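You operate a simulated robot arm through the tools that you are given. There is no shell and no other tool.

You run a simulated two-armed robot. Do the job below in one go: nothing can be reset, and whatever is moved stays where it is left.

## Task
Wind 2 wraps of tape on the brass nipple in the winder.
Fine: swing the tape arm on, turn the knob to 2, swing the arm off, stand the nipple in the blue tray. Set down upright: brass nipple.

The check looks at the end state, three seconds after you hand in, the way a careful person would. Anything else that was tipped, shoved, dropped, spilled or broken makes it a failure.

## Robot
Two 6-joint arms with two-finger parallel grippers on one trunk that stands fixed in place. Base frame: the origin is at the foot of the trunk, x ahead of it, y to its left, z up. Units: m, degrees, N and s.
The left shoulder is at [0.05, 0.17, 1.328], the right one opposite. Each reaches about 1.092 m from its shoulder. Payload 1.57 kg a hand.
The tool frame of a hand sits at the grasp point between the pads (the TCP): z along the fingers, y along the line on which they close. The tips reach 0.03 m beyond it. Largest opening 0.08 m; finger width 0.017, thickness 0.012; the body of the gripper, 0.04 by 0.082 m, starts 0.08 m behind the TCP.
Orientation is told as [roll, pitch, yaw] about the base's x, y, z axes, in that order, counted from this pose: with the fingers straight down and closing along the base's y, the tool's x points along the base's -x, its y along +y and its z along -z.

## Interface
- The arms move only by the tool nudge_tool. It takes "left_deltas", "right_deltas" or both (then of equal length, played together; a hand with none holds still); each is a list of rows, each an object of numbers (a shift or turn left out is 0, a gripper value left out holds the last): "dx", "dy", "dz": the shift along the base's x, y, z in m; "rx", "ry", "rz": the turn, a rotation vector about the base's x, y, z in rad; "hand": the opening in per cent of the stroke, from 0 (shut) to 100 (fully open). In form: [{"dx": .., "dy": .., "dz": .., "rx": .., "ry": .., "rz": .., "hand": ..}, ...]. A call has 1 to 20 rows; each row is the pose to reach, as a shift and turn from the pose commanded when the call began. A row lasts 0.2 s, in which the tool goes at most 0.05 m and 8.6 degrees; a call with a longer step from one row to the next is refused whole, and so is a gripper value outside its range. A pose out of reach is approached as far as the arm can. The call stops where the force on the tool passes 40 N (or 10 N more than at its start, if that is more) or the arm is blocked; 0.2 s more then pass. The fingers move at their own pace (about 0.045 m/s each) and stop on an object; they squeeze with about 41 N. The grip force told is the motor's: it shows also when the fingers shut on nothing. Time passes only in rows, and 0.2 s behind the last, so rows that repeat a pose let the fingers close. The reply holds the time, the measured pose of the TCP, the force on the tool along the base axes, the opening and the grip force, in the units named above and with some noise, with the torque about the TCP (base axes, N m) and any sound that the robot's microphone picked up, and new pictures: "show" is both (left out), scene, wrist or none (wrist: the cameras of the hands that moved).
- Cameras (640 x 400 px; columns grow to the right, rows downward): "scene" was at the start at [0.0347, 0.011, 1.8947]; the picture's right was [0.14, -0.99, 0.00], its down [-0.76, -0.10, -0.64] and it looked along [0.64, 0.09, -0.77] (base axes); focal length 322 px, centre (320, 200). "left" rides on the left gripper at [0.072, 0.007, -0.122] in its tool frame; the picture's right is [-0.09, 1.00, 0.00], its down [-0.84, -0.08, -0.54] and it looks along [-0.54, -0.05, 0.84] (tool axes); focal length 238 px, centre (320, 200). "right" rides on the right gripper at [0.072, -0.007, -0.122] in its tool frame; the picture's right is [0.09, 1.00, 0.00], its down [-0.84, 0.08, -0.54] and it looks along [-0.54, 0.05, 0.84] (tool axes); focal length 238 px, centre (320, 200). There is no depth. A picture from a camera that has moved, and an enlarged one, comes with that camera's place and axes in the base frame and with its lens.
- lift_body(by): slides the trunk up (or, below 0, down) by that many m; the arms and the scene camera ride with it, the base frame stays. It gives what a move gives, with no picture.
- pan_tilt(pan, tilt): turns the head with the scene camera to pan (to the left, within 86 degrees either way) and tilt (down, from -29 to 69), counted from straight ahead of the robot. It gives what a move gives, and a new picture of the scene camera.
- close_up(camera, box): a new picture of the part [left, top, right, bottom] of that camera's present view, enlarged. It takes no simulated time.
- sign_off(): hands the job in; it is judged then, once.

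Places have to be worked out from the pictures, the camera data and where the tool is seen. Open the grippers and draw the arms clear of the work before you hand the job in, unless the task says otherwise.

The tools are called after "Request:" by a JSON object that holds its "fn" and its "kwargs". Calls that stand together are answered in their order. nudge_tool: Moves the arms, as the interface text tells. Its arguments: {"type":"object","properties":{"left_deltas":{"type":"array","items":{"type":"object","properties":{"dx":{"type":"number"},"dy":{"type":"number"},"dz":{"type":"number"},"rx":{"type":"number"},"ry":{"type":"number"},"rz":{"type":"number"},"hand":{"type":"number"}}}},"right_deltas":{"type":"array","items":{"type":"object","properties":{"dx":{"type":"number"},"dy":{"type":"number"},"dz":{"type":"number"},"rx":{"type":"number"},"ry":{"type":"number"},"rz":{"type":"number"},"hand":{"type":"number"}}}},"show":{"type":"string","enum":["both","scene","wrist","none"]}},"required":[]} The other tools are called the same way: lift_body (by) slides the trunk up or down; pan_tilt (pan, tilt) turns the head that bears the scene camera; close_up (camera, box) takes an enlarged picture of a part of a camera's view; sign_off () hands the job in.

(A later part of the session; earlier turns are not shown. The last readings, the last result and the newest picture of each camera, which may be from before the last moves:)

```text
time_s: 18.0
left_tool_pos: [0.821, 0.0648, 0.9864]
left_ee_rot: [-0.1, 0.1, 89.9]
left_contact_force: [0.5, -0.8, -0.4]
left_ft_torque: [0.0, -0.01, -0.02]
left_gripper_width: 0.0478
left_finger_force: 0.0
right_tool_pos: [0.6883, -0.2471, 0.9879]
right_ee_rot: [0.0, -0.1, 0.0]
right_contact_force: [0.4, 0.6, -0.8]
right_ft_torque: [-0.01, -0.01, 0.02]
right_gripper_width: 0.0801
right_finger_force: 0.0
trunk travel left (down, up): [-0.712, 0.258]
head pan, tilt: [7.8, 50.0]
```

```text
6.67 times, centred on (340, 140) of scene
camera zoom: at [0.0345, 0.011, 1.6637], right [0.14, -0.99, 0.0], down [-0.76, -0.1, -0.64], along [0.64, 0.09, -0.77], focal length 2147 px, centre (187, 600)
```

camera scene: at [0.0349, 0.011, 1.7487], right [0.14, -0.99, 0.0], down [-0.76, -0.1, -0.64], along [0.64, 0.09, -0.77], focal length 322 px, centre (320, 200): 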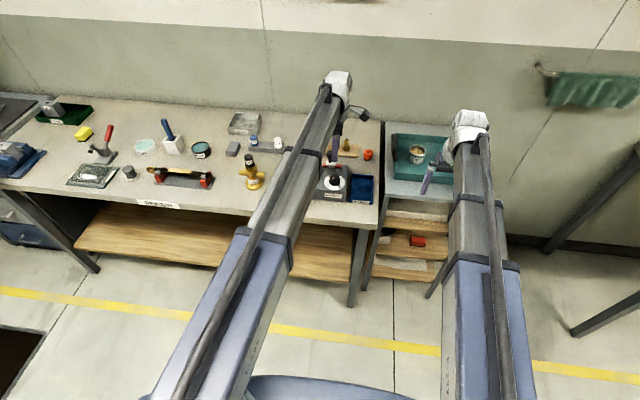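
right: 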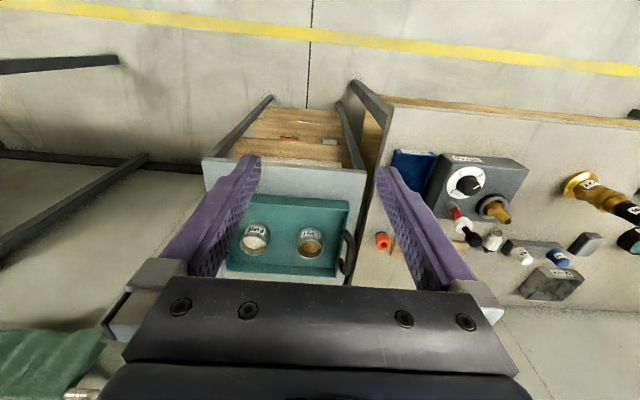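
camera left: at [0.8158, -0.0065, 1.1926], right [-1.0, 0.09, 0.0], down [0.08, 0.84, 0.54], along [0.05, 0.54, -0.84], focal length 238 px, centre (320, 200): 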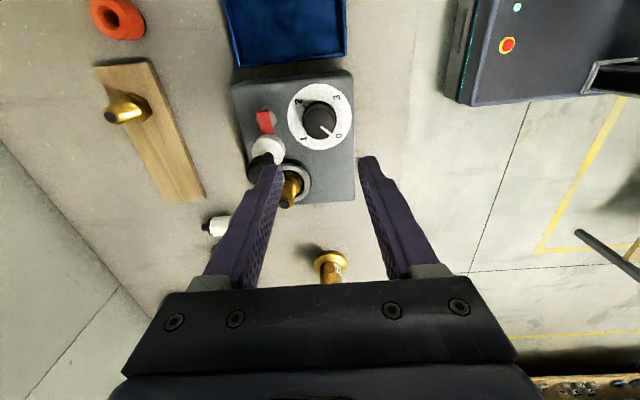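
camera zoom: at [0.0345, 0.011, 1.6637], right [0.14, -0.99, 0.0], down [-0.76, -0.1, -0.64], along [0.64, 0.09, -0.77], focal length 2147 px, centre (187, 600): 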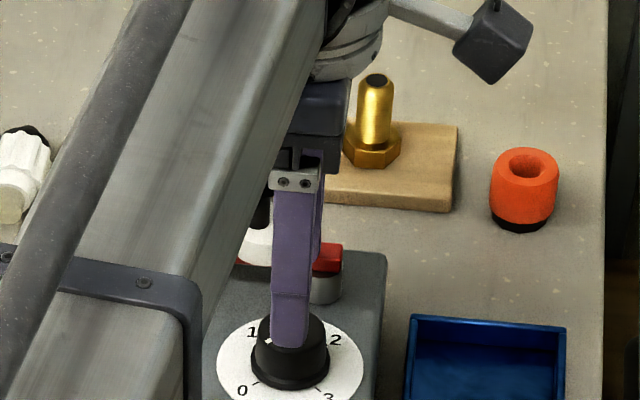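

Two-height triangulation puts the knob top at about (0.822, 0.0625, 0.936), with about 8 mm clearance from the tape roll. I lower to TCP 0.9455 (tips about 0.9155, above the dial).

Request:
{"fn": "lift_body", "kwargs": {"by": -0.03}}

Request:
{"fn": "close_up", "kwargs": {"camera": "left", "box": [240, 80, 400, 240]}}

Request:
{"fn": "close_up", "kwargs": {"camera": "scene", "box": [310, 100, 370, 160]}}

```text
time_s: 18.7
left_tool_pos: [0.8209, 0.0652, 0.9573]
left_ee_rot: [0.0, 0.0, 89.8]
left_contact_force: [0.8, -0.1, 0.1]
left_ft_torque: [-0.02, 0.03, -0.03]
left_gripper_width: 0.048
left_finger_force: 0.0
right_tool_pos: [0.6873, -0.2473, 0.9575]
right_ee_rot: [0.0, 0.0, 0.0]
right_contact_force: [0.1, 0.1, 0.0]
right_ft_torque: [0.0, 0.0, 0.03]
right_gripper_width: 0.0799
right_finger_force: 0.1
trunk travel left (down, up): [-0.682, 0.288]
head pan, tilt: [7.8, 50.0]
```

```text
2.50 times, centred on (320, 160) of left
camera zoom: at [0.8146, -0.0087, 1.0778], right [-1.0, 0.09, 0.0], down [0.08, 0.84, 0.54], along [0.05, 0.54, -0.84], focal length 596 px, centre (320, 300)
```

zoom: 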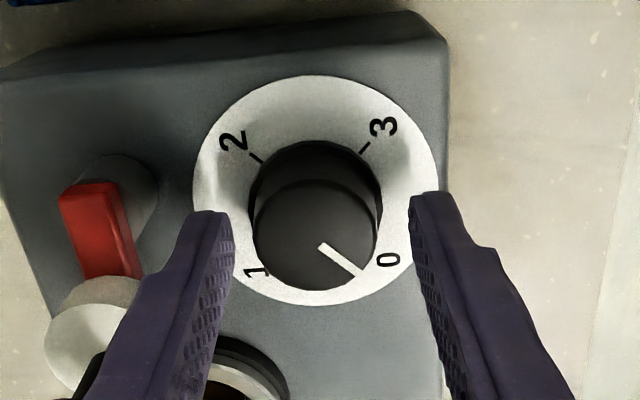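

```text
6.67 times, centred on (340, 130) of scene
camera zoom: at [0.0345, 0.011, 1.6337], right [0.14, -0.99, 0.0], down [-0.76, -0.1, -0.64], along [0.64, 0.09, -0.77], focal length 2147 px, centre (187, 667)
```

zoom: 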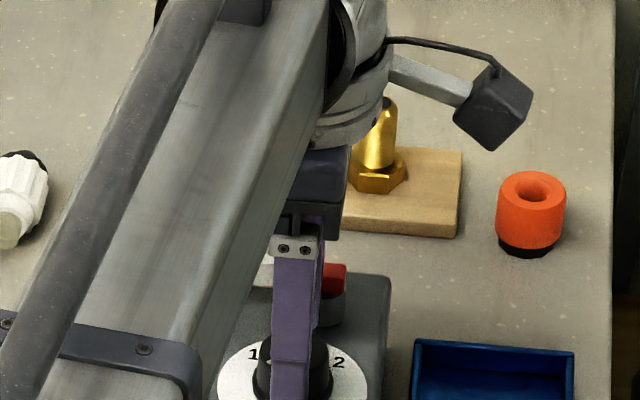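

The knob centre is again (0.822, 0.062). I trim 1 mm in y, lower the last 12 mm, and close on the knob.

Request:
{"fn": "nudge_tool", "kwargs": {"left_deltas": [{"dx": 0.0003, "dy": -0.001, "hand": 60}], "show": "none"}}

Request:
{"fn": "lift_body", "kwargs": {"by": -0.012}}

Request:
{"fn": "nudge_tool", "kwargs": {"left_deltas": [{"hand": 50}, {"hand": 40}, {"hand": 35}, {"hand": 35}], "show": "none"}}

Request:
{"fn": "close_up", "kwargs": {"camera": "left", "box": [240, 80, 400, 240]}}

```text
time_s: 19.1
left_tool_pos: [0.8227, 0.0621, 0.9584]
left_ee_rot: [0.0, -0.1, 89.9]
left_contact_force: [-0.3, -0.1, -0.5]
left_ft_torque: [0.04, 0.03, 0.02]
left_gripper_width: 0.0479
left_finger_force: 0.0
right_tool_pos: [0.6878, -0.2473, 0.9568]
right_ee_rot: [-0.1, 0.0, 0.0]
right_contact_force: [-0.7, -0.1, -0.5]
right_ft_torque: [0.03, -0.03, 0.01]
right_gripper_width: 0.0796
right_finger_force: 0.0
trunk travel left (down, up): [-0.682, 0.288]
head pan, tilt: [7.8, 50.0]
```

```text
time_s: 19.7
left_tool_pos: [0.8216, 0.0626, 0.9448]
left_ee_rot: [-0.1, 0.0, 89.8]
left_contact_force: [-0.6, -1.3, -0.1]
left_ft_torque: [0.02, -0.01, 0.01]
left_gripper_width: 0.0478
left_finger_force: 0.2
right_tool_pos: [0.6876, -0.2466, 0.9441]
right_ee_rot: [0.1, -0.1, 0.0]
right_contact_force: [0.9, 0.3, 0.0]
right_ft_torque: [0.01, 0.0, 0.01]
right_gripper_width: 0.08
right_finger_force: 0.1
trunk travel left (down, up): [-0.67, 0.3]
head pan, tilt: [7.8, 50.0]
```

```text
time_s: 20.7
left_tool_pos: [0.8235, 0.0635, 0.9435]
left_ee_rot: [-0.1, -0.1, 89.9]
left_contact_force: [9.6, -0.5, 5.9]
left_ft_torque: [-0.02, -0.17, -0.03]
left_gripper_width: 0.0346
left_finger_force: 29.0
right_tool_pos: [0.6888, -0.2452, 0.944]
right_ee_rot: [0.0, 0.0, 0.1]
right_contact_force: [-0.4, 0.2, -1.1]
right_ft_torque: [0.03, 0.0, 0.02]
right_gripper_width: 0.0797
right_finger_force: 0.1
trunk travel left (down, up): [-0.67, 0.3]
head pan, tilt: [7.8, 50.0]
```

```text
2.50 times, centred on (320, 160) of left
camera zoom: at [0.8159, -0.0099, 1.0655], right [-1.0, 0.09, 0.0], down [0.08, 0.84, 0.54], along [0.05, 0.54, -0.84], focal length 596 px, centre (320, 300)
```

zoom: 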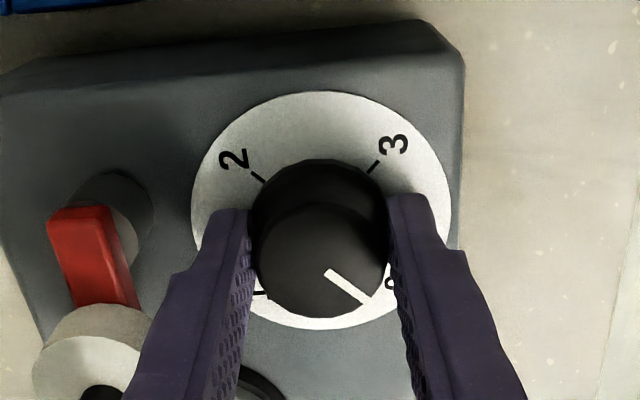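

Gripped at 34.6 mm with 9.6 N in x, so the knob centre is about 1 mm further in x. I shift 1 mm, firm up the grip, and begin the clockwise turn with 24° while watching forces.

Request:
{"fn": "nudge_tool", "kwargs": {"left_deltas": [{"dx": 0.0012, "hand": 25}, {"dx": 0.0012, "hand": 25}, {"dx": 0.0012, "rz": -0.105, "hand": 25}, {"dx": 0.0012, "rz": -0.209, "hand": 25}, {"dx": 0.0012, "rz": -0.314, "hand": 25}, {"dx": 0.0012, "rz": -0.419, "hand": 25}], "show": "none"}}

Request:
{"fn": "close_up", "kwargs": {"camera": "left", "box": [240, 80, 400, 240]}}

```text
time_s: 22.1
left_tool_pos: [0.8214, 0.0629, 0.9442]
left_ee_rot: [0.1, 0.0, 65.7]
left_contact_force: [0.8, -0.8, -2.0]
left_ft_torque: [0.19, -0.36, -0.02]
left_gripper_width: 0.0346
left_finger_force: 42.4
right_tool_pos: [0.6867, -0.2471, 0.9449]
right_ee_rot: [0.0, 0.0, 0.0]
right_contact_force: [0.3, 0.5, -0.4]
right_ft_torque: [-0.04, 0.0, 0.01]
right_gripper_width: 0.08
right_finger_force: 0.0
trunk travel left (down, up): [-0.67, 0.3]
head pan, tilt: [7.8, 50.0]
```

```text
2.50 times, centred on (320, 160) of left
camera zoom: at [0.7865, -0.0007, 1.0656], right [-0.87, 0.49, 0.0], down [0.42, 0.73, 0.54], along [0.27, 0.47, -0.84], focal length 596 px, centre (320, 300)
```

zoom: 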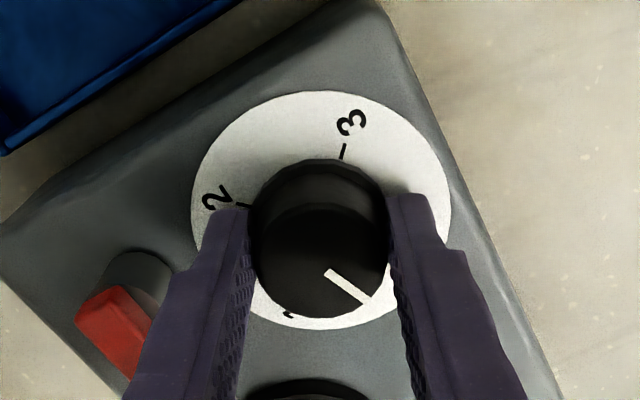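

The knob turns cleanly with the hand (pointer fixed in the wrist view, low forces). I continue clockwise by another 78°.

Request:
{"fn": "nudge_tool", "kwargs": {"left_deltas": [{"rz": -0.136, "hand": 25}, {"rz": -0.272, "hand": 25}, {"rz": -0.408, "hand": 25}, {"rz": -0.544, "hand": 25}, {"rz": -0.68, "hand": 25}, {"rz": -0.816, "hand": 25}, {"rz": -0.952, "hand": 25}, {"rz": -1.088, "hand": 25}, {"rz": -1.224, "hand": 25}, {"rz": -1.361, "hand": 25}], "show": "none"}}

Request:
{"fn": "close_up", "kwargs": {"camera": "left", "box": [240, 80, 400, 240]}}

```text
time_s: 24.3
left_tool_pos: [0.8214, 0.066, 0.9435]
left_ee_rot: [0.0, 0.3, -12.2]
left_contact_force: [-22.0, 13.1, -22.0]
left_ft_torque: [0.18, -0.09, 0.03]
left_gripper_width: 0.0346
left_finger_force: 41.6
right_tool_pos: [0.6874, -0.2458, 0.9466]
right_ee_rot: [-0.1, 0.0, 0.0]
right_contact_force: [-0.1, 0.2, 0.6]
right_ft_torque: [-0.04, 0.0, 0.0]
right_gripper_width: 0.0799
right_finger_force: 0.1
trunk travel left (down, up): [-0.67, 0.3]
head pan, tilt: [7.8, 50.0]
```

```text
2.50 times, centred on (320, 160) of left
camera zoom: at [0.7528, 0.0861, 1.066], right [0.3, 0.95, 0.0], down [0.8, -0.25, 0.54], along [0.51, -0.16, -0.84], focal length 596 px, centre (320, 300)
```

zoom: 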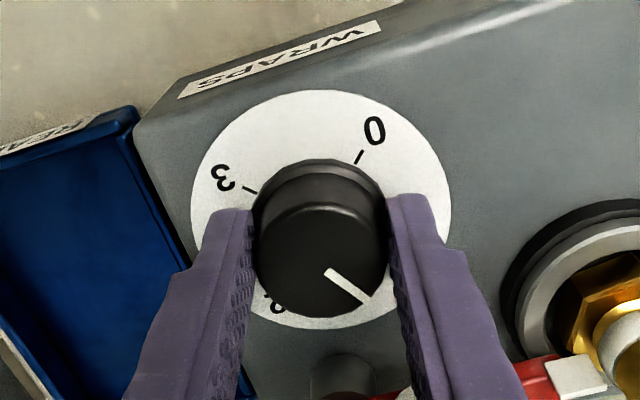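

The pointer follows to the -102° point, but forces grew to about (-22, 13, -22) N, meaning the knob axis is about 2.5 mm off my turning centre (nearer y 0.065). I shift the hand to relieve this before turning further.

Request:
{"fn": "nudge_tool", "kwargs": {"left_deltas": [{"dx": -0.0014, "dy": 0.0008, "hand": 25}, {"dx": -0.0027, "dy": 0.0016, "hand": 25}, {"dx": -0.0027, "dy": 0.0016, "hand": 25}], "show": "none"}}

```text
time_s: 25.1
left_tool_pos: [0.8207, 0.0655, 0.9445]
left_ee_rot: [0.0, 0.1, -12.1]
left_contact_force: [-2.6, 11.1, -1.9]
left_ft_torque: [0.48, 1.31, 0.02]
left_gripper_width: 0.0345
left_finger_force: 42.1
right_tool_pos: [0.6871, -0.2466, 0.9463]
right_ee_rot: [-0.1, 0.0, 0.1]
right_contact_force: [-0.2, 0.5, 0.0]
right_ft_torque: [0.02, -0.01, 0.05]
right_gripper_width: 0.0798
right_finger_force: 0.0
trunk travel left (down, up): [-0.67, 0.3]
head pan, tilt: [7.8, 50.0]
```

Fx and Fz are relieved; Fy is still +11 N. I shift a bit more in +y and check.

Request:
{"fn": "nudge_tool", "kwargs": {"left_deltas": [{"dy": 0.001, "hand": 25}, {"dy": 0.002, "hand": 25}, {"dy": 0.002, "hand": 25}], "show": "none"}}

```text
time_s: 25.9
left_tool_pos: [0.8203, 0.0653, 0.9451]
left_ee_rot: [0.0, 0.0, -12.3]
left_contact_force: [2.7, 4.6, 3.2]
left_ft_torque: [0.57, 0.44, -0.03]
left_gripper_width: 0.0348
left_finger_force: 41.6
right_tool_pos: [0.6865, -0.2482, 0.9447]
right_ee_rot: [0.0, 0.0, -0.1]
right_contact_force: [-0.1, 0.2, 0.6]
right_ft_torque: [-0.01, -0.04, -0.02]
right_gripper_width: 0.0799
right_finger_force: 0.0
trunk travel left (down, up): [-0.67, 0.3]
head pan, tilt: [7.8, 50.0]
```

Forces are now low, which places the knob axis about 4 mm from the TCP, near (0.825, 0.066). I keep turning clockwise with the hand orbiting that axis, 39° first.

Request:
{"fn": "nudge_tool", "kwargs": {"left_deltas": [{"dx": 0.0002, "dy": 0.0012, "rz": -0.136, "hand": 25}, {"dx": 0.0004, "dy": 0.002, "rz": -0.272, "hand": 25}, {"dx": 0.0007, "dy": 0.0026, "rz": -0.408, "hand": 25}, {"dx": 0.0011, "dy": 0.0031, "rz": -0.544, "hand": 25}, {"dx": 0.0015, "dy": 0.0035, "rz": -0.68, "hand": 25}], "show": "none"}}

Request:
{"fn": "close_up", "kwargs": {"camera": "left", "box": [240, 80, 400, 240]}}

```text
time_s: 27.1
left_tool_pos: [0.8219, 0.0665, 0.9449]
left_ee_rot: [-0.1, -0.1, -51.4]
left_contact_force: [-0.1, -15.5, -0.7]
left_ft_torque: [-0.63, -0.64, 0.0]
left_gripper_width: 0.0347
left_finger_force: 42.0
right_tool_pos: [0.6875, -0.2493, 0.9443]
right_ee_rot: [0.2, 0.0, 0.0]
right_contact_force: [-0.2, 0.1, -0.9]
right_ft_torque: [0.02, -0.02, 0.0]
right_gripper_width: 0.0801
right_finger_force: 0.0
trunk travel left (down, up): [-0.67, 0.3]
head pan, tilt: [7.8, 50.0]
```

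```text
2.50 times, centred on (320, 160) of left
camera zoom: at [0.7821, 0.1261, 1.0656], right [0.84, 0.55, 0.0], down [0.46, -0.7, 0.54], along [0.3, -0.45, -0.84], focal length 596 px, centre (320, 300)
```

zoom: 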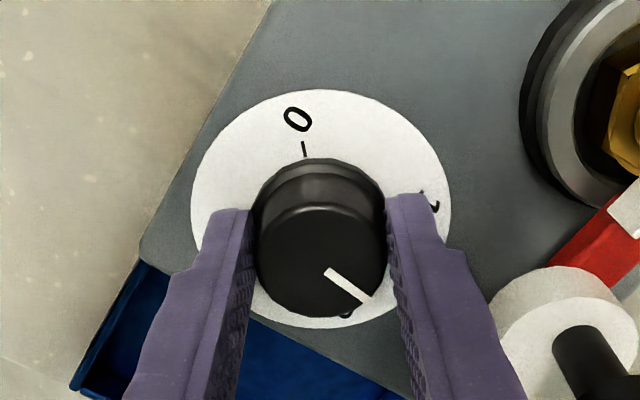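

Fy is now -15.5 N, so I over-corrected in y. I back off 3 mm in y and check.

Request:
{"fn": "nudge_tool", "kwargs": {"left_deltas": [{"dy": -0.0015, "hand": 25}, {"dy": -0.003, "hand": 25}, {"dy": -0.003, "hand": 25}], "show": "none"}}

```text
time_s: 27.9
left_tool_pos: [0.8211, 0.0671, 0.9446]
left_ee_rot: [-0.1, 0.0, -51.2]
left_contact_force: [1.1, -10.4, 0.1]
left_ft_torque: [-1.29, -0.68, -0.02]
left_gripper_width: 0.0346
left_finger_force: 41.7
right_tool_pos: [0.6873, -0.2483, 0.9441]
right_ee_rot: [0.0, 0.0, 0.0]
right_contact_force: [0.5, 0.3, -0.3]
right_ft_torque: [0.01, 0.03, -0.03]
right_gripper_width: 0.0797
right_finger_force: 0.1
trunk travel left (down, up): [-0.67, 0.3]
head pan, tilt: [7.8, 50.0]
```

The wrist view shows the knob still centred in the grip and not slipping; 10 N side load is harmless. I finish the remaining 39° clockwise with a small easing in y.

Request:
{"fn": "nudge_tool", "kwargs": {"left_deltas": [{"dx": 0.0003, "dy": -0.0006, "rz": -0.136, "hand": 25}, {"dx": 0.0006, "dy": -0.0012, "rz": -0.272, "hand": 25}, {"dx": 0.0009, "dy": -0.0016, "rz": -0.408, "hand": 25}, {"dx": 0.0012, "dy": -0.0018, "rz": -0.544, "hand": 25}, {"dx": 0.0015, "dy": -0.002, "rz": -0.68, "hand": 25}, {"dx": 0.0015, "dy": -0.002, "rz": -0.68, "hand": 25}], "show": "none"}}

Request:
{"fn": "close_up", "kwargs": {"camera": "left", "box": [240, 80, 400, 240]}}

Request:
{"fn": "close_up", "kwargs": {"camera": "scene", "box": [300, 100, 380, 180]}}

```text
time_s: 29.3
left_tool_pos: [0.8227, 0.0673, 0.9448]
left_ee_rot: [0.1, 0.1, -90.1]
left_contact_force: [-0.6, 5.6, 0.4]
left_ft_torque: [-0.42, -0.13, -0.04]
left_gripper_width: 0.0346
left_finger_force: 42.2
right_tool_pos: [0.6886, -0.2463, 0.9458]
right_ee_rot: [0.0, 0.0, 0.1]
right_contact_force: [0.3, 0.2, -0.4]
right_ft_torque: [0.02, 0.01, -0.02]
right_gripper_width: 0.08
right_finger_force: 0.0
trunk travel left (down, up): [-0.67, 0.3]
head pan, tilt: [7.8, 50.0]
```

```text
2.50 times, centred on (320, 160) of left
camera zoom: at [0.8297, 0.1375, 1.0659], right [1.0, -0.09, 0.0], down [-0.08, -0.84, 0.54], along [-0.05, -0.54, -0.84], focal length 596 px, centre (320, 300)
```

zoom: 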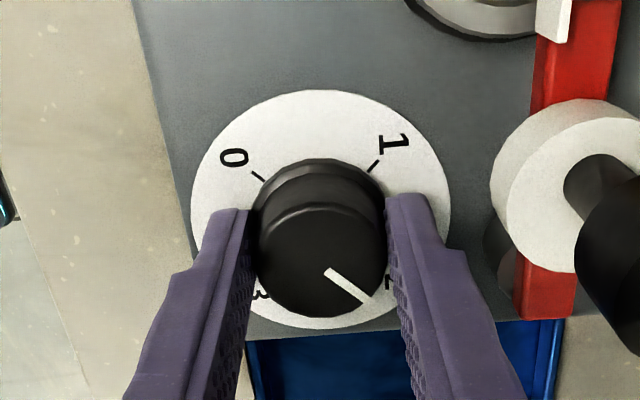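

```text
5.00 times, centred on (340, 140) of scene
camera zoom: at [0.0346, 0.0118, 1.6217], right [0.14, -0.99, 0.0], down [-0.76, -0.1, -0.64], along [0.64, 0.09, -0.77], focal length 1610 px, centre (220, 500)
```

zoom: 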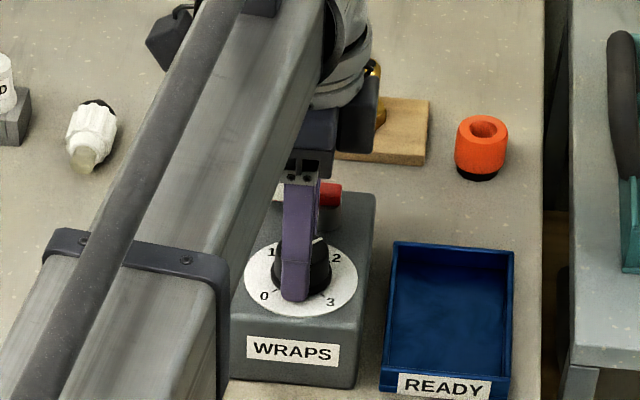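

The pointer now sits at 2 with low forces. I open the fingers just enough to release the knob and raise the trunk.

Request:
{"fn": "nudge_tool", "kwargs": {"left_deltas": [{"hand": 46}, {"hand": 54}, {"hand": 54}], "show": "none"}}

Request:
{"fn": "lift_body", "kwargs": {"by": 0.12}}

Request:
{"fn": "close_up", "kwargs": {"camera": "left", "box": [240, 40, 440, 200]}}

Request:
{"fn": "close_up", "kwargs": {"camera": "scene", "box": [300, 130, 380, 210]}}

```text
time_s: 30.1
left_tool_pos: [0.8234, 0.0645, 0.9455]
left_ee_rot: [0.0, 0.0, -90.2]
left_contact_force: [1.3, -0.4, 0.8]
left_ft_torque: [0.04, -0.03, 0.0]
left_gripper_width: 0.0433
left_finger_force: 0.1
right_tool_pos: [0.6884, -0.2465, 0.944]
right_ee_rot: [-0.1, 0.0, 0.0]
right_contact_force: [-0.6, -0.1, -0.5]
right_ft_torque: [-0.02, -0.01, 0.04]
right_gripper_width: 0.0801
right_finger_force: 0.0
trunk travel left (down, up): [-0.67, 0.3]
head pan, tilt: [7.8, 50.0]
```

```text
time_s: 31.6
left_tool_pos: [0.8235, 0.0643, 1.0644]
left_ee_rot: [-0.1, 0.0, -90.1]
left_contact_force: [0.3, -0.2, -0.4]
left_ft_torque: [-0.01, -0.02, -0.02]
left_gripper_width: 0.0433
left_finger_force: 0.1
right_tool_pos: [0.6872, -0.247, 1.0641]
right_ee_rot: [-0.1, 0.0, 0.0]
right_contact_force: [0.7, -0.5, 0.1]
right_ft_torque: [-0.01, 0.01, -0.06]
right_gripper_width: 0.08
right_finger_force: 0.0
trunk travel left (down, up): [-0.79, 0.18]
head pan, tilt: [7.8, 50.0]
```

```text
2.50 times, centred on (340, 120) of left
camera zoom: at [0.8299, 0.1358, 1.1856], right [1.0, -0.09, 0.0], down [-0.08, -0.84, 0.54], along [-0.05, -0.54, -0.84], focal length 596 px, centre (270, 400)
```

zoom: 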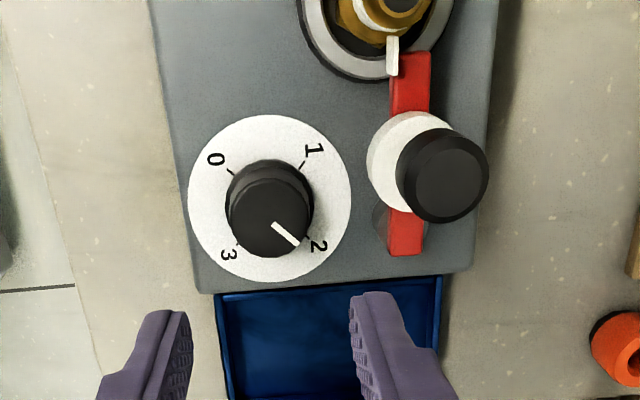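

```text
5.00 times, centred on (340, 170) of scene
camera zoom: at [0.0349, 0.011, 1.7416], right [0.14, -0.99, 0.0], down [-0.76, -0.1, -0.64], along [0.64, 0.09, -0.77], focal length 1610 px, centre (220, 350)
```

zoom: 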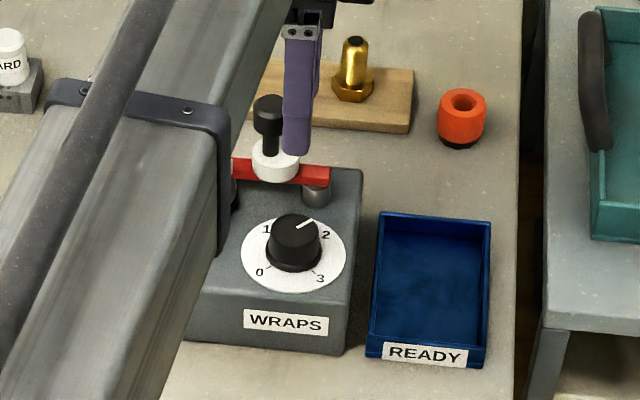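

The pointer points at 2. I check the nipple for tape and the arm tip in the wrist view.

Request:
{"fn": "close_up", "kwargs": {"camera": "left", "box": [350, 0, 450, 80]}}

Request:
{"fn": "close_up", "kwargs": {"camera": "left", "box": [300, 85, 350, 125]}}

```text
5.00 times, centred on (400, 40) of left
camera zoom: at [0.8299, 0.1358, 1.1856], right [1.0, -0.09, 0.0], down [-0.08, -0.84, 0.54], along [-0.05, -0.54, -0.84], focal length 1192 px, centre (-80, 1000)
```

zoom: 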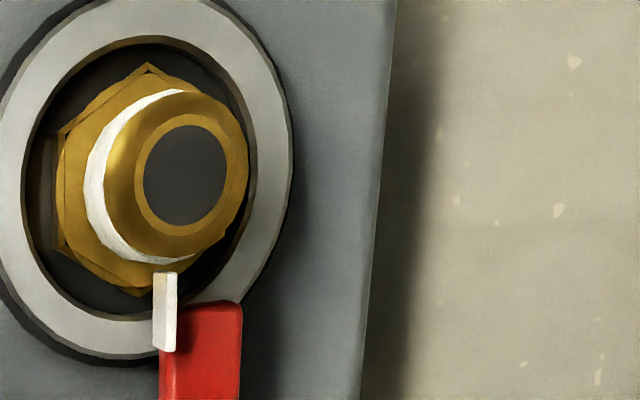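

```text
10.00 times, centred on (325, 105) of left
camera zoom: at [0.8299, 0.1358, 1.1856], right [1.0, -0.09, 0.0], down [-0.08, -0.84, 0.54], along [-0.05, -0.54, -0.84], focal length 2384 px, centre (270, 1150)
```

zoom: 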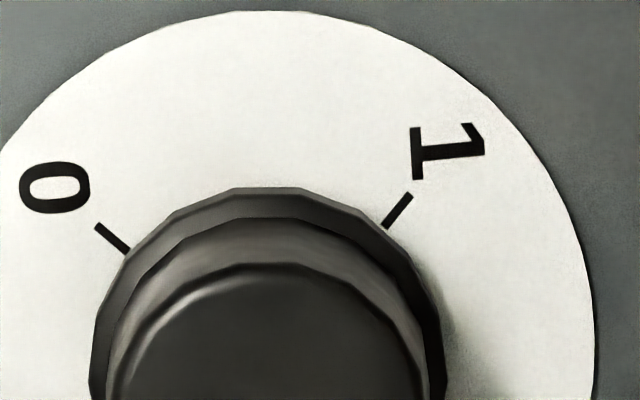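

A white tape band is visible on the nipple, so the wraps are wound. Next I swing the arm off: I move above the handle (about (0.880, 0.090)) at yaw -40° so the return swing ends near -90°.

Request:
{"fn": "nudge_tool", "kwargs": {"left_deltas": [{"dx": 0.008, "dy": 0.004, "rz": 0.125, "hand": 62}, {"dx": 0.016, "dy": 0.008, "rz": 0.25, "hand": 62}, {"dx": 0.024, "dy": 0.012, "rz": 0.375, "hand": 62}, {"dx": 0.032, "dy": 0.016, "rz": 0.5, "hand": 62}, {"dx": 0.04, "dy": 0.02, "rz": 0.625, "hand": 62}, {"dx": 0.048, "dy": 0.023, "rz": 0.75, "hand": 62}, {"dx": 0.0562, "dy": 0.0255, "rz": 0.873, "hand": 62}, {"dx": 0.0562, "dy": 0.0255, "rz": 0.873, "hand": 62}], "show": "none"}}

Request:
{"fn": "close_up", "kwargs": {"camera": "left", "box": [200, 40, 440, 240]}}

Request:
{"fn": "close_up", "kwargs": {"camera": "scene", "box": [300, 110, 380, 190]}}

```text
time_s: 33.4
left_tool_pos: [0.8782, 0.0906, 1.065]
left_ee_rot: [-0.1, 0.0, -39.9]
left_contact_force: [-0.5, 0.4, 0.3]
left_ft_torque: [-0.01, 0.02, 0.03]
left_gripper_width: 0.0497
left_finger_force: 0.0
right_tool_pos: [0.6864, -0.2478, 1.0648]
right_ee_rot: [-0.1, 0.0, 0.0]
right_contact_force: [0.6, -0.2, -0.4]
right_ft_torque: [-0.02, 0.0, -0.02]
right_gripper_width: 0.0798
right_finger_force: 0.0
trunk travel left (down, up): [-0.79, 0.18]
head pan, tilt: [7.8, 50.0]
```

```text
2.00 times, centred on (320, 140) of left
camera zoom: at [0.828, 0.1405, 1.1858], right [0.71, 0.7, 0.0], down [0.59, -0.6, 0.54], along [0.38, -0.38, -0.84], focal length 477 px, centre (320, 320)
```

zoom: 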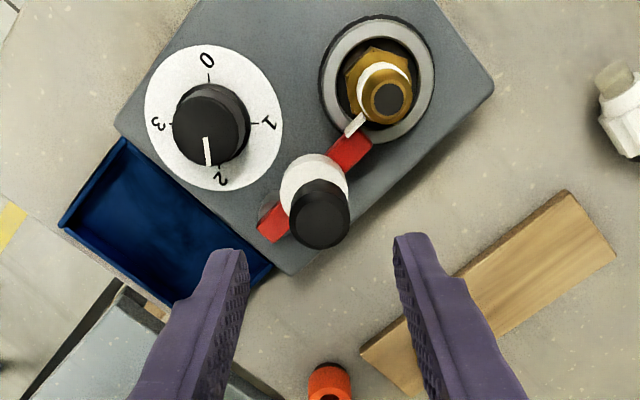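

```text
5.00 times, centred on (340, 150) of scene
camera zoom: at [0.0346, 0.0109, 1.7417], right [0.14, -0.99, 0.0], down [-0.76, -0.1, -0.64], along [0.64, 0.09, -0.77], focal length 1610 px, centre (220, 450)
```

zoom: 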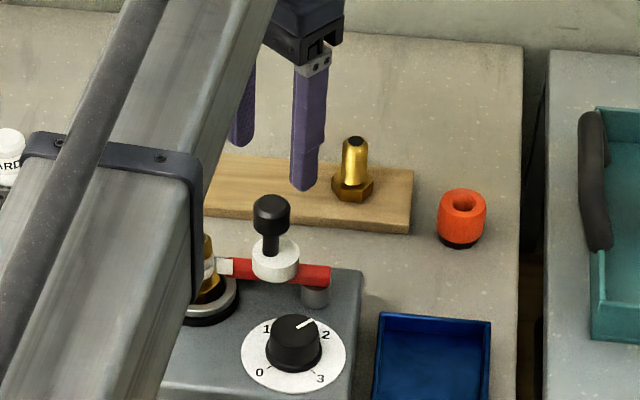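

The handle is centred laterally and within about 2 mm along the pads. I trim slightly and lower to TCP 0.993 around the handle head.

Request:
{"fn": "nudge_tool", "kwargs": {"left_deltas": [{"dx": -0.001, "dy": 0.001, "hand": 62}], "show": "none"}}

Request:
{"fn": "lift_body", "kwargs": {"by": -0.072}}

Request:
{"fn": "close_up", "kwargs": {"camera": "left", "box": [200, 40, 440, 240]}}

Request:
{"fn": "close_up", "kwargs": {"camera": "scene", "box": [300, 90, 380, 170]}}

```text
time_s: 33.8
left_tool_pos: [0.8784, 0.0903, 1.0642]
left_ee_rot: [0.0, 0.0, -40.0]
left_contact_force: [0.6, -0.2, -0.1]
left_ft_torque: [0.0, -0.01, 0.07]
left_gripper_width: 0.0495
left_finger_force: 0.1
right_tool_pos: [0.6866, -0.2464, 1.0639]
right_ee_rot: [0.0, 0.0, 0.0]
right_contact_force: [-1.0, -0.4, 0.5]
right_ft_torque: [0.01, 0.02, -0.01]
right_gripper_width: 0.08
right_finger_force: 0.0
trunk travel left (down, up): [-0.79, 0.18]
head pan, tilt: [7.8, 50.0]
```

```text
time_s: 34.9
left_tool_pos: [0.8772, 0.0913, 0.9918]
left_ee_rot: [0.1, 0.1, -40.0]
left_contact_force: [-0.1, 0.4, 0.8]
left_ft_torque: [-0.02, 0.02, -0.03]
left_gripper_width: 0.0497
left_finger_force: 0.1
right_tool_pos: [0.6877, -0.2469, 0.9924]
right_ee_rot: [0.0, 0.0, 0.0]
right_contact_force: [-0.2, 0.3, 0.6]
right_ft_torque: [0.0, 0.02, 0.0]
right_gripper_width: 0.08
right_finger_force: 0.1
trunk travel left (down, up): [-0.718, 0.252]
head pan, tilt: [7.8, 50.0]
```

```text
2.00 times, centred on (320, 140) of left
camera zoom: at [0.8268, 0.1415, 1.1139], right [0.71, 0.7, 0.0], down [0.59, -0.6, 0.54], along [0.38, -0.39, -0.84], focal length 477 px, centre (320, 320)
```

zoom: 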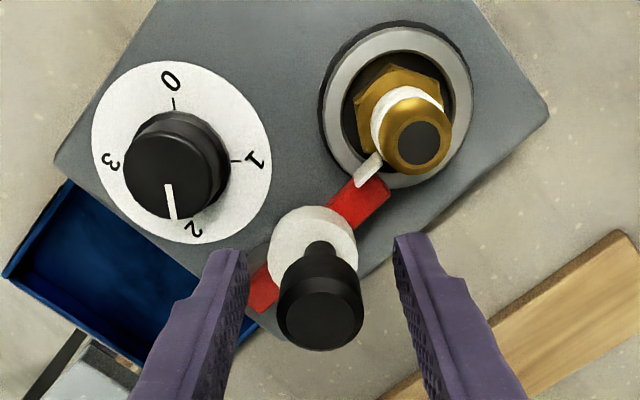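

```text
5.00 times, centred on (340, 130) of scene
camera zoom: at [0.0345, 0.011, 1.6697], right [0.14, -0.99, 0.0], down [-0.76, -0.1, -0.64], along [0.64, 0.09, -0.77], focal length 1610 px, centre (220, 550)
```

zoom: 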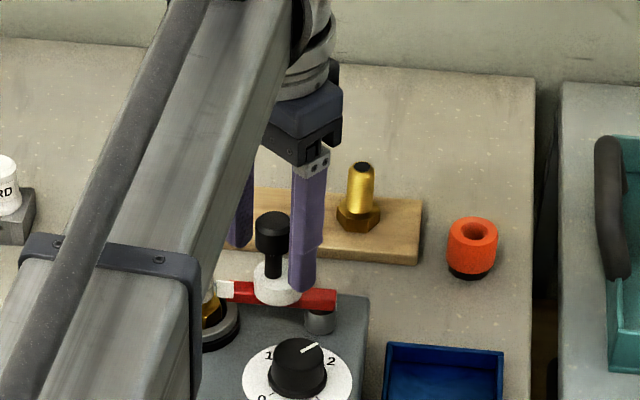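

The handle head is centred between the fingers. I close on it and begin swinging clockwise (off) 18°.

Request:
{"fn": "nudge_tool", "kwargs": {"left_deltas": [{"hand": 45}, {"hand": 30}, {"hand": 20}, {"hand": 20}, {"hand": 20}], "show": "none"}}

Request:
{"fn": "nudge_tool", "kwargs": {"left_deltas": [{"dx": 0.0035, "dy": -0.0003, "rz": -0.105, "hand": 20}, {"dx": 0.007, "dy": -0.0009, "rz": -0.209, "hand": 20}, {"dx": 0.0104, "dy": -0.0018, "rz": -0.314, "hand": 20}], "show": "none"}}

Request:
{"fn": "close_up", "kwargs": {"camera": "left", "box": [200, 40, 440, 240]}}

```text
time_s: 36.1
left_tool_pos: [0.8773, 0.091, 0.9934]
left_ee_rot: [0.0, 0.0, -40.1]
left_contact_force: [0.0, -0.4, -0.3]
left_ft_torque: [-0.04, -0.01, -0.04]
left_gripper_width: 0.0252
left_finger_force: 36.4
right_tool_pos: [0.6879, -0.2476, 0.9934]
right_ee_rot: [0.0, 0.1, 0.0]
right_contact_force: [-0.2, 0.2, 0.7]
right_ft_torque: [0.0, 0.01, 0.0]
right_gripper_width: 0.08
right_finger_force: 0.1
trunk travel left (down, up): [-0.718, 0.252]
head pan, tilt: [7.8, 50.0]
```

```text
time_s: 36.9
left_tool_pos: [0.8881, 0.0905, 0.9931]
left_ee_rot: [0.0, -0.1, -58.1]
left_contact_force: [3.6, 1.8, 3.3]
left_ft_torque: [-0.12, 0.01, 0.12]
left_gripper_width: 0.0254
left_finger_force: 36.8
right_tool_pos: [0.687, -0.2479, 0.9926]
right_ee_rot: [-0.1, 0.0, 0.0]
right_contact_force: [-0.4, -0.4, -0.5]
right_ft_torque: [0.0, -0.02, 0.01]
right_gripper_width: 0.0799
right_finger_force: 0.0
trunk travel left (down, up): [-0.718, 0.252]
head pan, tilt: [7.8, 50.0]
```

```text
2.00 times, centred on (320, 140) of left
camera zoom: at [0.8563, 0.1535, 1.1138], right [0.89, 0.45, 0.0], down [0.38, -0.75, 0.54], along [0.24, -0.48, -0.84], focal length 477 px, centre (320, 320)
```

zoom: 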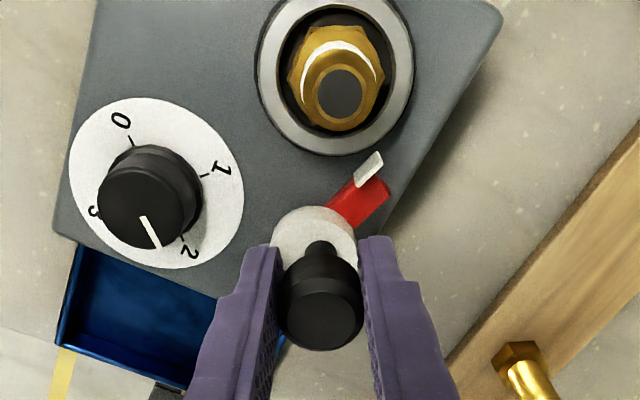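

The arm swings back smoothly with the tape clear of the nipple. I continue 24° more.

Request:
{"fn": "nudge_tool", "kwargs": {"left_deltas": [{"dx": 0.0032, "dy": -0.0014, "rz": -0.105, "hand": 20}, {"dx": 0.0064, "dy": -0.003, "rz": -0.209, "hand": 20}, {"dx": 0.0093, "dy": -0.005, "rz": -0.314, "hand": 20}, {"dx": 0.012, "dy": -0.0073, "rz": -0.419, "hand": 20}], "show": "none"}}

Request:
{"fn": "close_up", "kwargs": {"camera": "left", "box": [200, 40, 440, 240]}}

Request:
{"fn": "close_up", "kwargs": {"camera": "scene", "box": [300, 90, 380, 170]}}

```text
time_s: 37.9
left_tool_pos: [0.9015, 0.0844, 0.9928]
left_ee_rot: [0.2, 0.0, -82.2]
left_contact_force: [11.5, 10.2, 9.6]
left_ft_torque: [-0.17, 0.01, 0.12]
left_gripper_width: 0.0253
left_finger_force: 36.6
right_tool_pos: [0.6873, -0.2465, 0.9942]
right_ee_rot: [0.0, 0.0, 0.0]
right_contact_force: [-0.1, 0.7, -0.2]
right_ft_torque: [0.0, 0.01, 0.02]
right_gripper_width: 0.08
right_finger_force: 0.1
trunk travel left (down, up): [-0.718, 0.252]
head pan, tilt: [7.8, 50.0]
```

```text
2.00 times, centred on (320, 140) of left
camera zoom: at [0.8978, 0.1552, 1.1138], right [1.0, 0.05, 0.0], down [0.04, -0.84, 0.54], along [0.03, -0.54, -0.84], focal length 477 px, centre (320, 320)
```

zoom: 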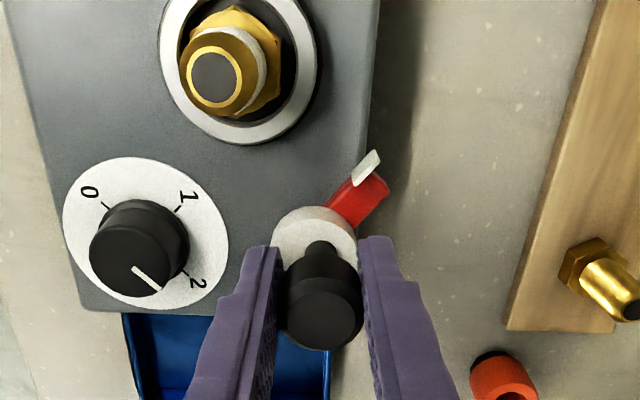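

```text
5.00 times, centred on (340, 130) of scene
camera zoom: at [0.0348, 0.0121, 1.6698], right [0.14, -0.99, 0.0], down [-0.76, -0.1, -0.64], along [0.64, 0.09, -0.77], focal length 1610 px, centre (220, 550)
```

zoom: 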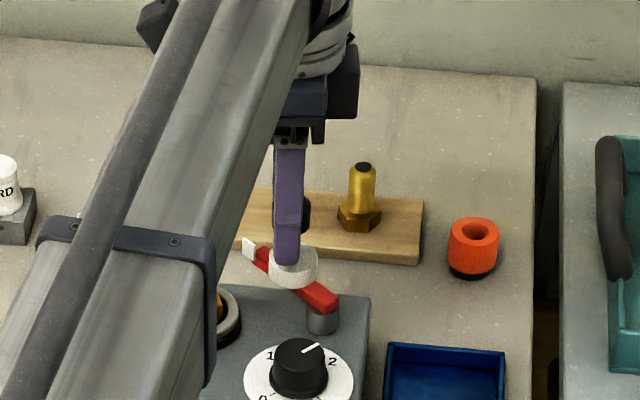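

The load of about 15 N is radial (outward), so my arc is about 2 mm too tight. I correct outward and swing the remaining ~10° to the original off position.

Request:
{"fn": "nudge_tool", "kwargs": {"left_deltas": [{"dx": 0.0012, "dy": 0.0018, "hand": 20}, {"dx": 0.0026, "dy": 0.0005, "rz": -0.06, "hand": 20}, {"dx": 0.0038, "dy": -0.0008, "rz": -0.12, "hand": 20}, {"dx": 0.0049, "dy": -0.0022, "rz": -0.175, "hand": 20}, {"dx": 0.0049, "dy": -0.0022, "rz": -0.175, "hand": 20}], "show": "none"}}

Request:
{"fn": "close_up", "kwargs": {"camera": "left", "box": [200, 40, 440, 240]}}

Request:
{"fn": "close_up", "kwargs": {"camera": "scene", "box": [300, 90, 380, 170]}}

```text
time_s: 39.1
left_tool_pos: [0.9059, 0.0809, 0.9928]
left_ee_rot: [0.1, 0.0, -92.1]
left_contact_force: [17.4, 6.6, 15.7]
left_ft_torque: [-0.24, -0.04, 0.19]
left_gripper_width: 0.0251
left_finger_force: 36.9
right_tool_pos: [0.6874, -0.2477, 0.9921]
right_ee_rot: [0.0, -0.1, 0.0]
right_contact_force: [-0.5, -0.5, 0.0]
right_ft_torque: [-0.01, -0.02, 0.01]
right_gripper_width: 0.0801
right_finger_force: 0.0
trunk travel left (down, up): [-0.718, 0.252]
head pan, tilt: [7.8, 50.0]
```

```text
2.00 times, centred on (320, 140) of left
camera zoom: at [0.9149, 0.1508, 1.1137], right [0.99, -0.13, 0.0], down [-0.11, -0.83, 0.54], along [-0.07, -0.54, -0.84], focal length 477 px, centre (320, 320)
```

zoom: 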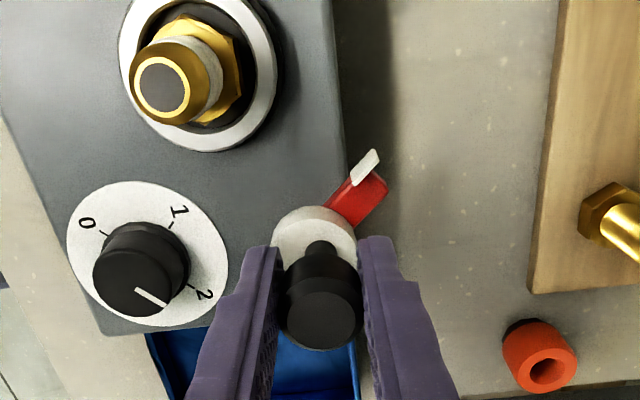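

```text
5.00 times, centred on (340, 130) of scene
camera zoom: at [0.0349, 0.0116, 1.6698], right [0.14, -0.99, 0.0], down [-0.76, -0.1, -0.64], along [0.64, 0.09, -0.77], focal length 1610 px, centre (220, 550)
```

zoom: 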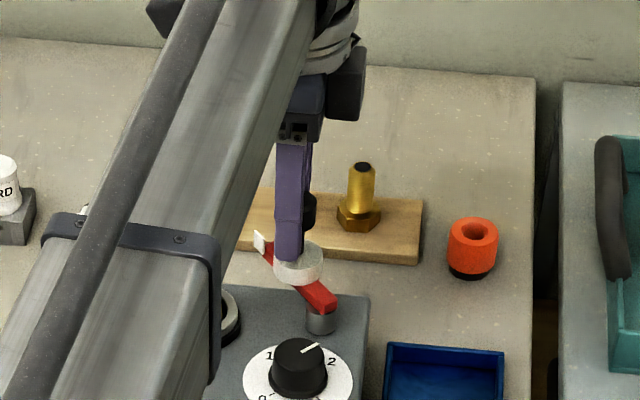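

The arm is back at its original off position (flag and arm match the first picture). I relieve the remaining x load by 2 mm, open the fingers and raise.

Request:
{"fn": "nudge_tool", "kwargs": {"left_deltas": [{"dx": 0.0012, "dy": 0.0005, "hand": 20}, {"dx": 0.0022, "dy": 0.001, "hand": 20}, {"dx": 0.0022, "dy": 0.001, "hand": 20}], "show": "none"}}

Request:
{"fn": "nudge_tool", "kwargs": {"left_deltas": [{"hand": 35}, {"hand": 50}, {"hand": 58}, {"hand": 58}], "show": "none"}}

Request:
{"fn": "lift_body", "kwargs": {"by": 0.09}}

Request:
{"fn": "close_up", "kwargs": {"camera": "left", "box": [160, 0, 440, 240]}}

Request:
{"fn": "close_up", "kwargs": {"camera": "scene", "box": [300, 110, 380, 190]}}

```text
time_s: 39.9
left_tool_pos: [0.9056, 0.0795, 0.9927]
left_ee_rot: [-0.1, 0.0, -92.2]
left_contact_force: [3.9, 1.8, 5.5]
left_ft_torque: [0.39, -0.15, -0.02]
left_gripper_width: 0.0255
left_finger_force: 37.0
right_tool_pos: [0.6883, -0.2473, 0.9926]
right_ee_rot: [0.0, 0.0, -0.1]
right_contact_force: [-0.7, -0.5, -0.3]
right_ft_torque: [-0.02, 0.0, 0.02]
right_gripper_width: 0.0802
right_finger_force: 0.1
trunk travel left (down, up): [-0.718, 0.252]
head pan, tilt: [7.8, 50.0]
```

```text
time_s: 40.9
left_tool_pos: [0.9066, 0.0803, 0.9928]
left_ee_rot: [0.0, 0.0, -92.1]
left_contact_force: [0.3, -0.2, -0.4]
left_ft_torque: [0.01, 0.01, 0.01]
left_gripper_width: 0.0465
left_finger_force: 0.0
right_tool_pos: [0.6874, -0.2475, 0.9922]
right_ee_rot: [0.0, 0.0, 0.0]
right_contact_force: [0.1, 0.8, 1.0]
right_ft_torque: [0.02, 0.0, 0.01]
right_gripper_width: 0.0799
right_finger_force: 0.0
trunk travel left (down, up): [-0.718, 0.252]
head pan, tilt: [7.8, 50.0]
```

```text
time_s: 42.2
left_tool_pos: [0.9082, 0.0805, 1.0829]
left_ee_rot: [0.1, -0.1, -92.1]
left_contact_force: [1.1, -0.5, -0.5]
left_ft_torque: [0.0, 0.02, -0.01]
left_gripper_width: 0.0463
left_finger_force: 0.0
right_tool_pos: [0.6879, -0.2478, 1.0824]
right_ee_rot: [0.0, -0.1, 0.0]
right_contact_force: [0.3, 0.0, -1.3]
right_ft_torque: [0.0, 0.0, 0.0]
right_gripper_width: 0.0799
right_finger_force: 0.1
trunk travel left (down, up): [-0.808, 0.162]
head pan, tilt: [7.8, 50.0]
```

```text
1.67 times, centred on (300, 120) of left
camera zoom: at [0.9163, 0.1512, 1.2036], right [0.99, -0.13, 0.0], down [-0.11, -0.83, 0.54], along [-0.07, -0.54, -0.84], focal length 397 px, centre (353, 333)
```

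zoom: 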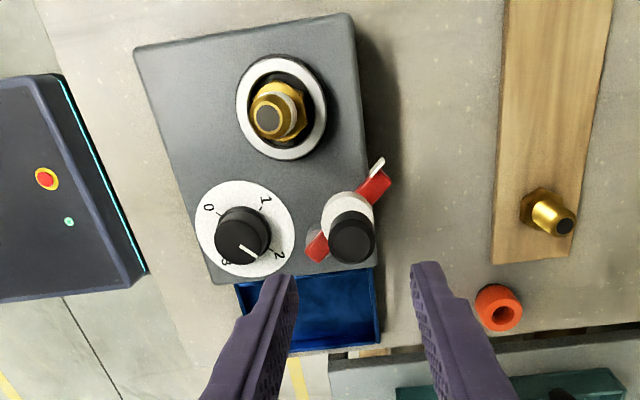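

```text
5.00 times, centred on (340, 150) of scene
camera zoom: at [0.0349, 0.011, 1.7596], right [0.14, -0.99, 0.0], down [-0.76, -0.1, -0.64], along [0.64, 0.09, -0.77], focal length 1610 px, centre (220, 450)
```

zoom: 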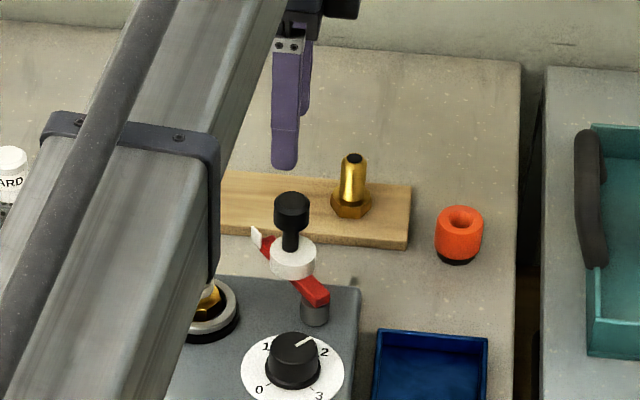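

The arm is off and the knob stays at 2. Now I move the hand above the nipple (about (0.870, 0.1415)), turning back to yaw 0 with the fingers at 46 mm.

Request:
{"fn": "nudge_tool", "kwargs": {"left_deltas": [{"dx": -0.003, "dy": 0.005, "rz": 0.134, "hand": 58}, {"dx": -0.006, "dy": 0.01, "rz": 0.268, "hand": 58}, {"dx": -0.009, "dy": 0.015, "rz": 0.402, "hand": 58}, {"dx": -0.012, "dy": 0.02, "rz": 0.536, "hand": 58}, {"dx": -0.015, "dy": 0.025, "rz": 0.67, "hand": 58}, {"dx": -0.018, "dy": 0.03, "rz": 0.803, "hand": 58}, {"dx": -0.021, "dy": 0.035, "rz": 0.937, "hand": 58}, {"dx": -0.024, "dy": 0.04, "rz": 1.071, "hand": 58}, {"dx": -0.027, "dy": 0.045, "rz": 1.205, "hand": 58}, {"dx": -0.03, "dy": 0.05, "rz": 1.339, "hand": 58}, {"dx": -0.033, "dy": 0.055, "rz": 1.473, "hand": 58}, {"dx": -0.0365, "dy": 0.061, "rz": 1.606, "hand": 58}, {"dx": -0.0365, "dy": 0.061, "rz": 1.606, "hand": 58}], "show": "none"}}

Request:
{"fn": "close_up", "kwargs": {"camera": "left", "box": [220, 40, 420, 200]}}

Request:
{"fn": "close_up", "kwargs": {"camera": "scene", "box": [280, 110, 380, 190]}}

```text
time_s: 45.0
left_tool_pos: [0.8704, 0.1417, 1.0826]
left_ee_rot: [-0.1, 0.0, 0.1]
left_contact_force: [-0.5, 0.3, -0.8]
left_ft_torque: [-0.07, -0.02, -0.02]
left_gripper_width: 0.0462
left_finger_force: 0.1
right_tool_pos: [0.6872, -0.2474, 1.082]
right_ee_rot: [0.0, -0.1, 0.0]
right_contact_force: [0.6, 0.5, 0.1]
right_ft_torque: [0.0, 0.0, -0.03]
right_gripper_width: 0.0799
right_finger_force: 0.0
trunk travel left (down, up): [-0.808, 0.162]
head pan, tilt: [7.8, 50.0]
```

```text
2.50 times, centred on (320, 120) of left
camera zoom: at [0.7984, 0.1472, 1.2037], right [0.09, 1.0, 0.0], down [0.84, -0.08, 0.54], along [0.54, -0.05, -0.84], focal length 596 px, centre (320, 400)
```

zoom: 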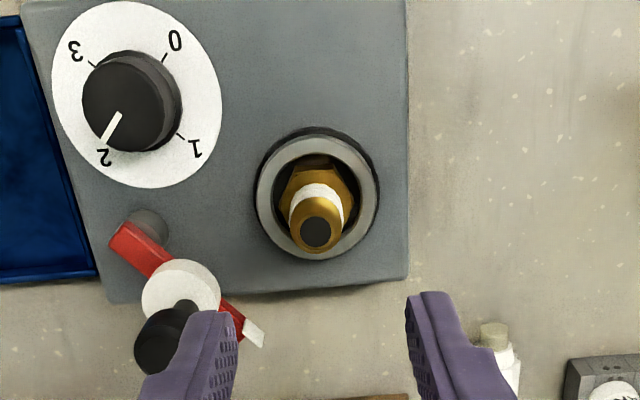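

```text
5.00 times, centred on (330, 150) of scene
camera zoom: at [0.0348, 0.0108, 1.7597], right [0.14, -0.99, 0.0], down [-0.76, -0.1, -0.64], along [0.64, 0.09, -0.77], focal length 1610 px, centre (270, 450)
```

zoom: 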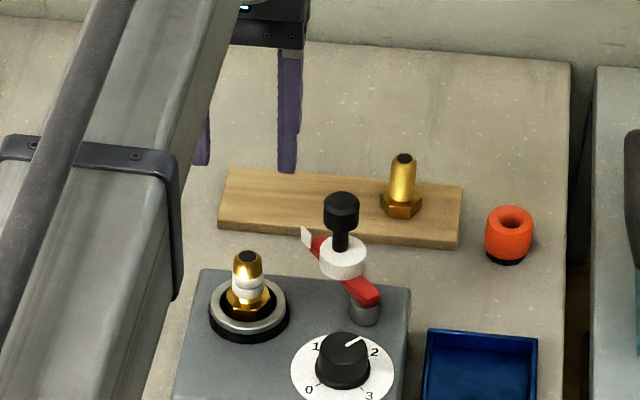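

The nipple with its tape band is now in plain view. I zoom on it to set the grip height above the tape.

Request:
{"fn": "close_up", "kwargs": {"camera": "scene", "box": [315, 155, 345, 180]}}

Request:
{"fn": "close_up", "kwargs": {"camera": "left", "box": [290, 85, 350, 145]}}

```text
16.00 times, centred on (330, 168) of scene
camera zoom: at [0.0348, 0.0108, 1.7597], right [0.14, -0.99, 0.0], down [-0.76, -0.1, -0.64], along [0.64, 0.09, -0.77], focal length 5152 px, centre (160, 720)
```

zoom: 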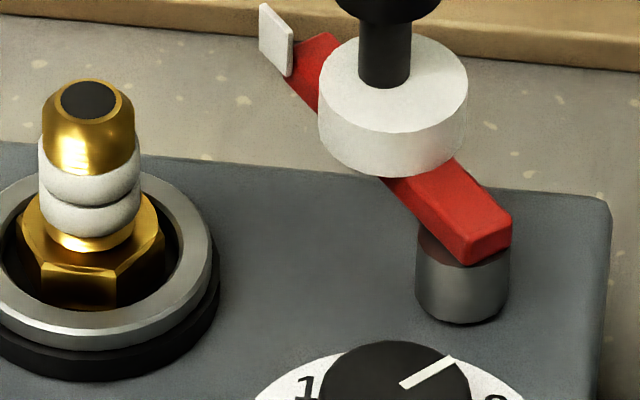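

```text
6.67 times, centred on (320, 115) of left
camera zoom: at [0.7984, 0.1472, 1.2037], right [0.09, 1.0, 0.0], down [0.84, -0.08, 0.54], along [0.54, -0.05, -0.84], focal length 1589 px, centre (320, 767)
```

zoom: 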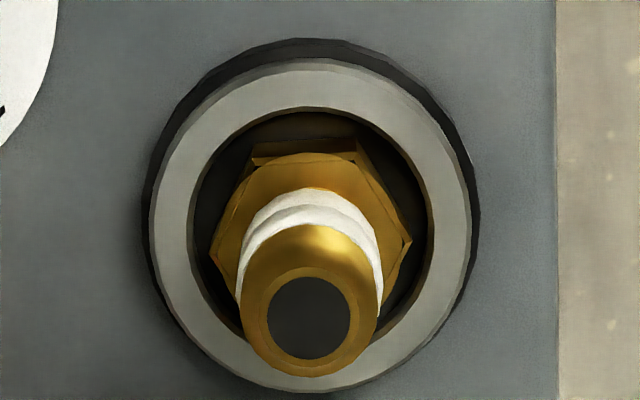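

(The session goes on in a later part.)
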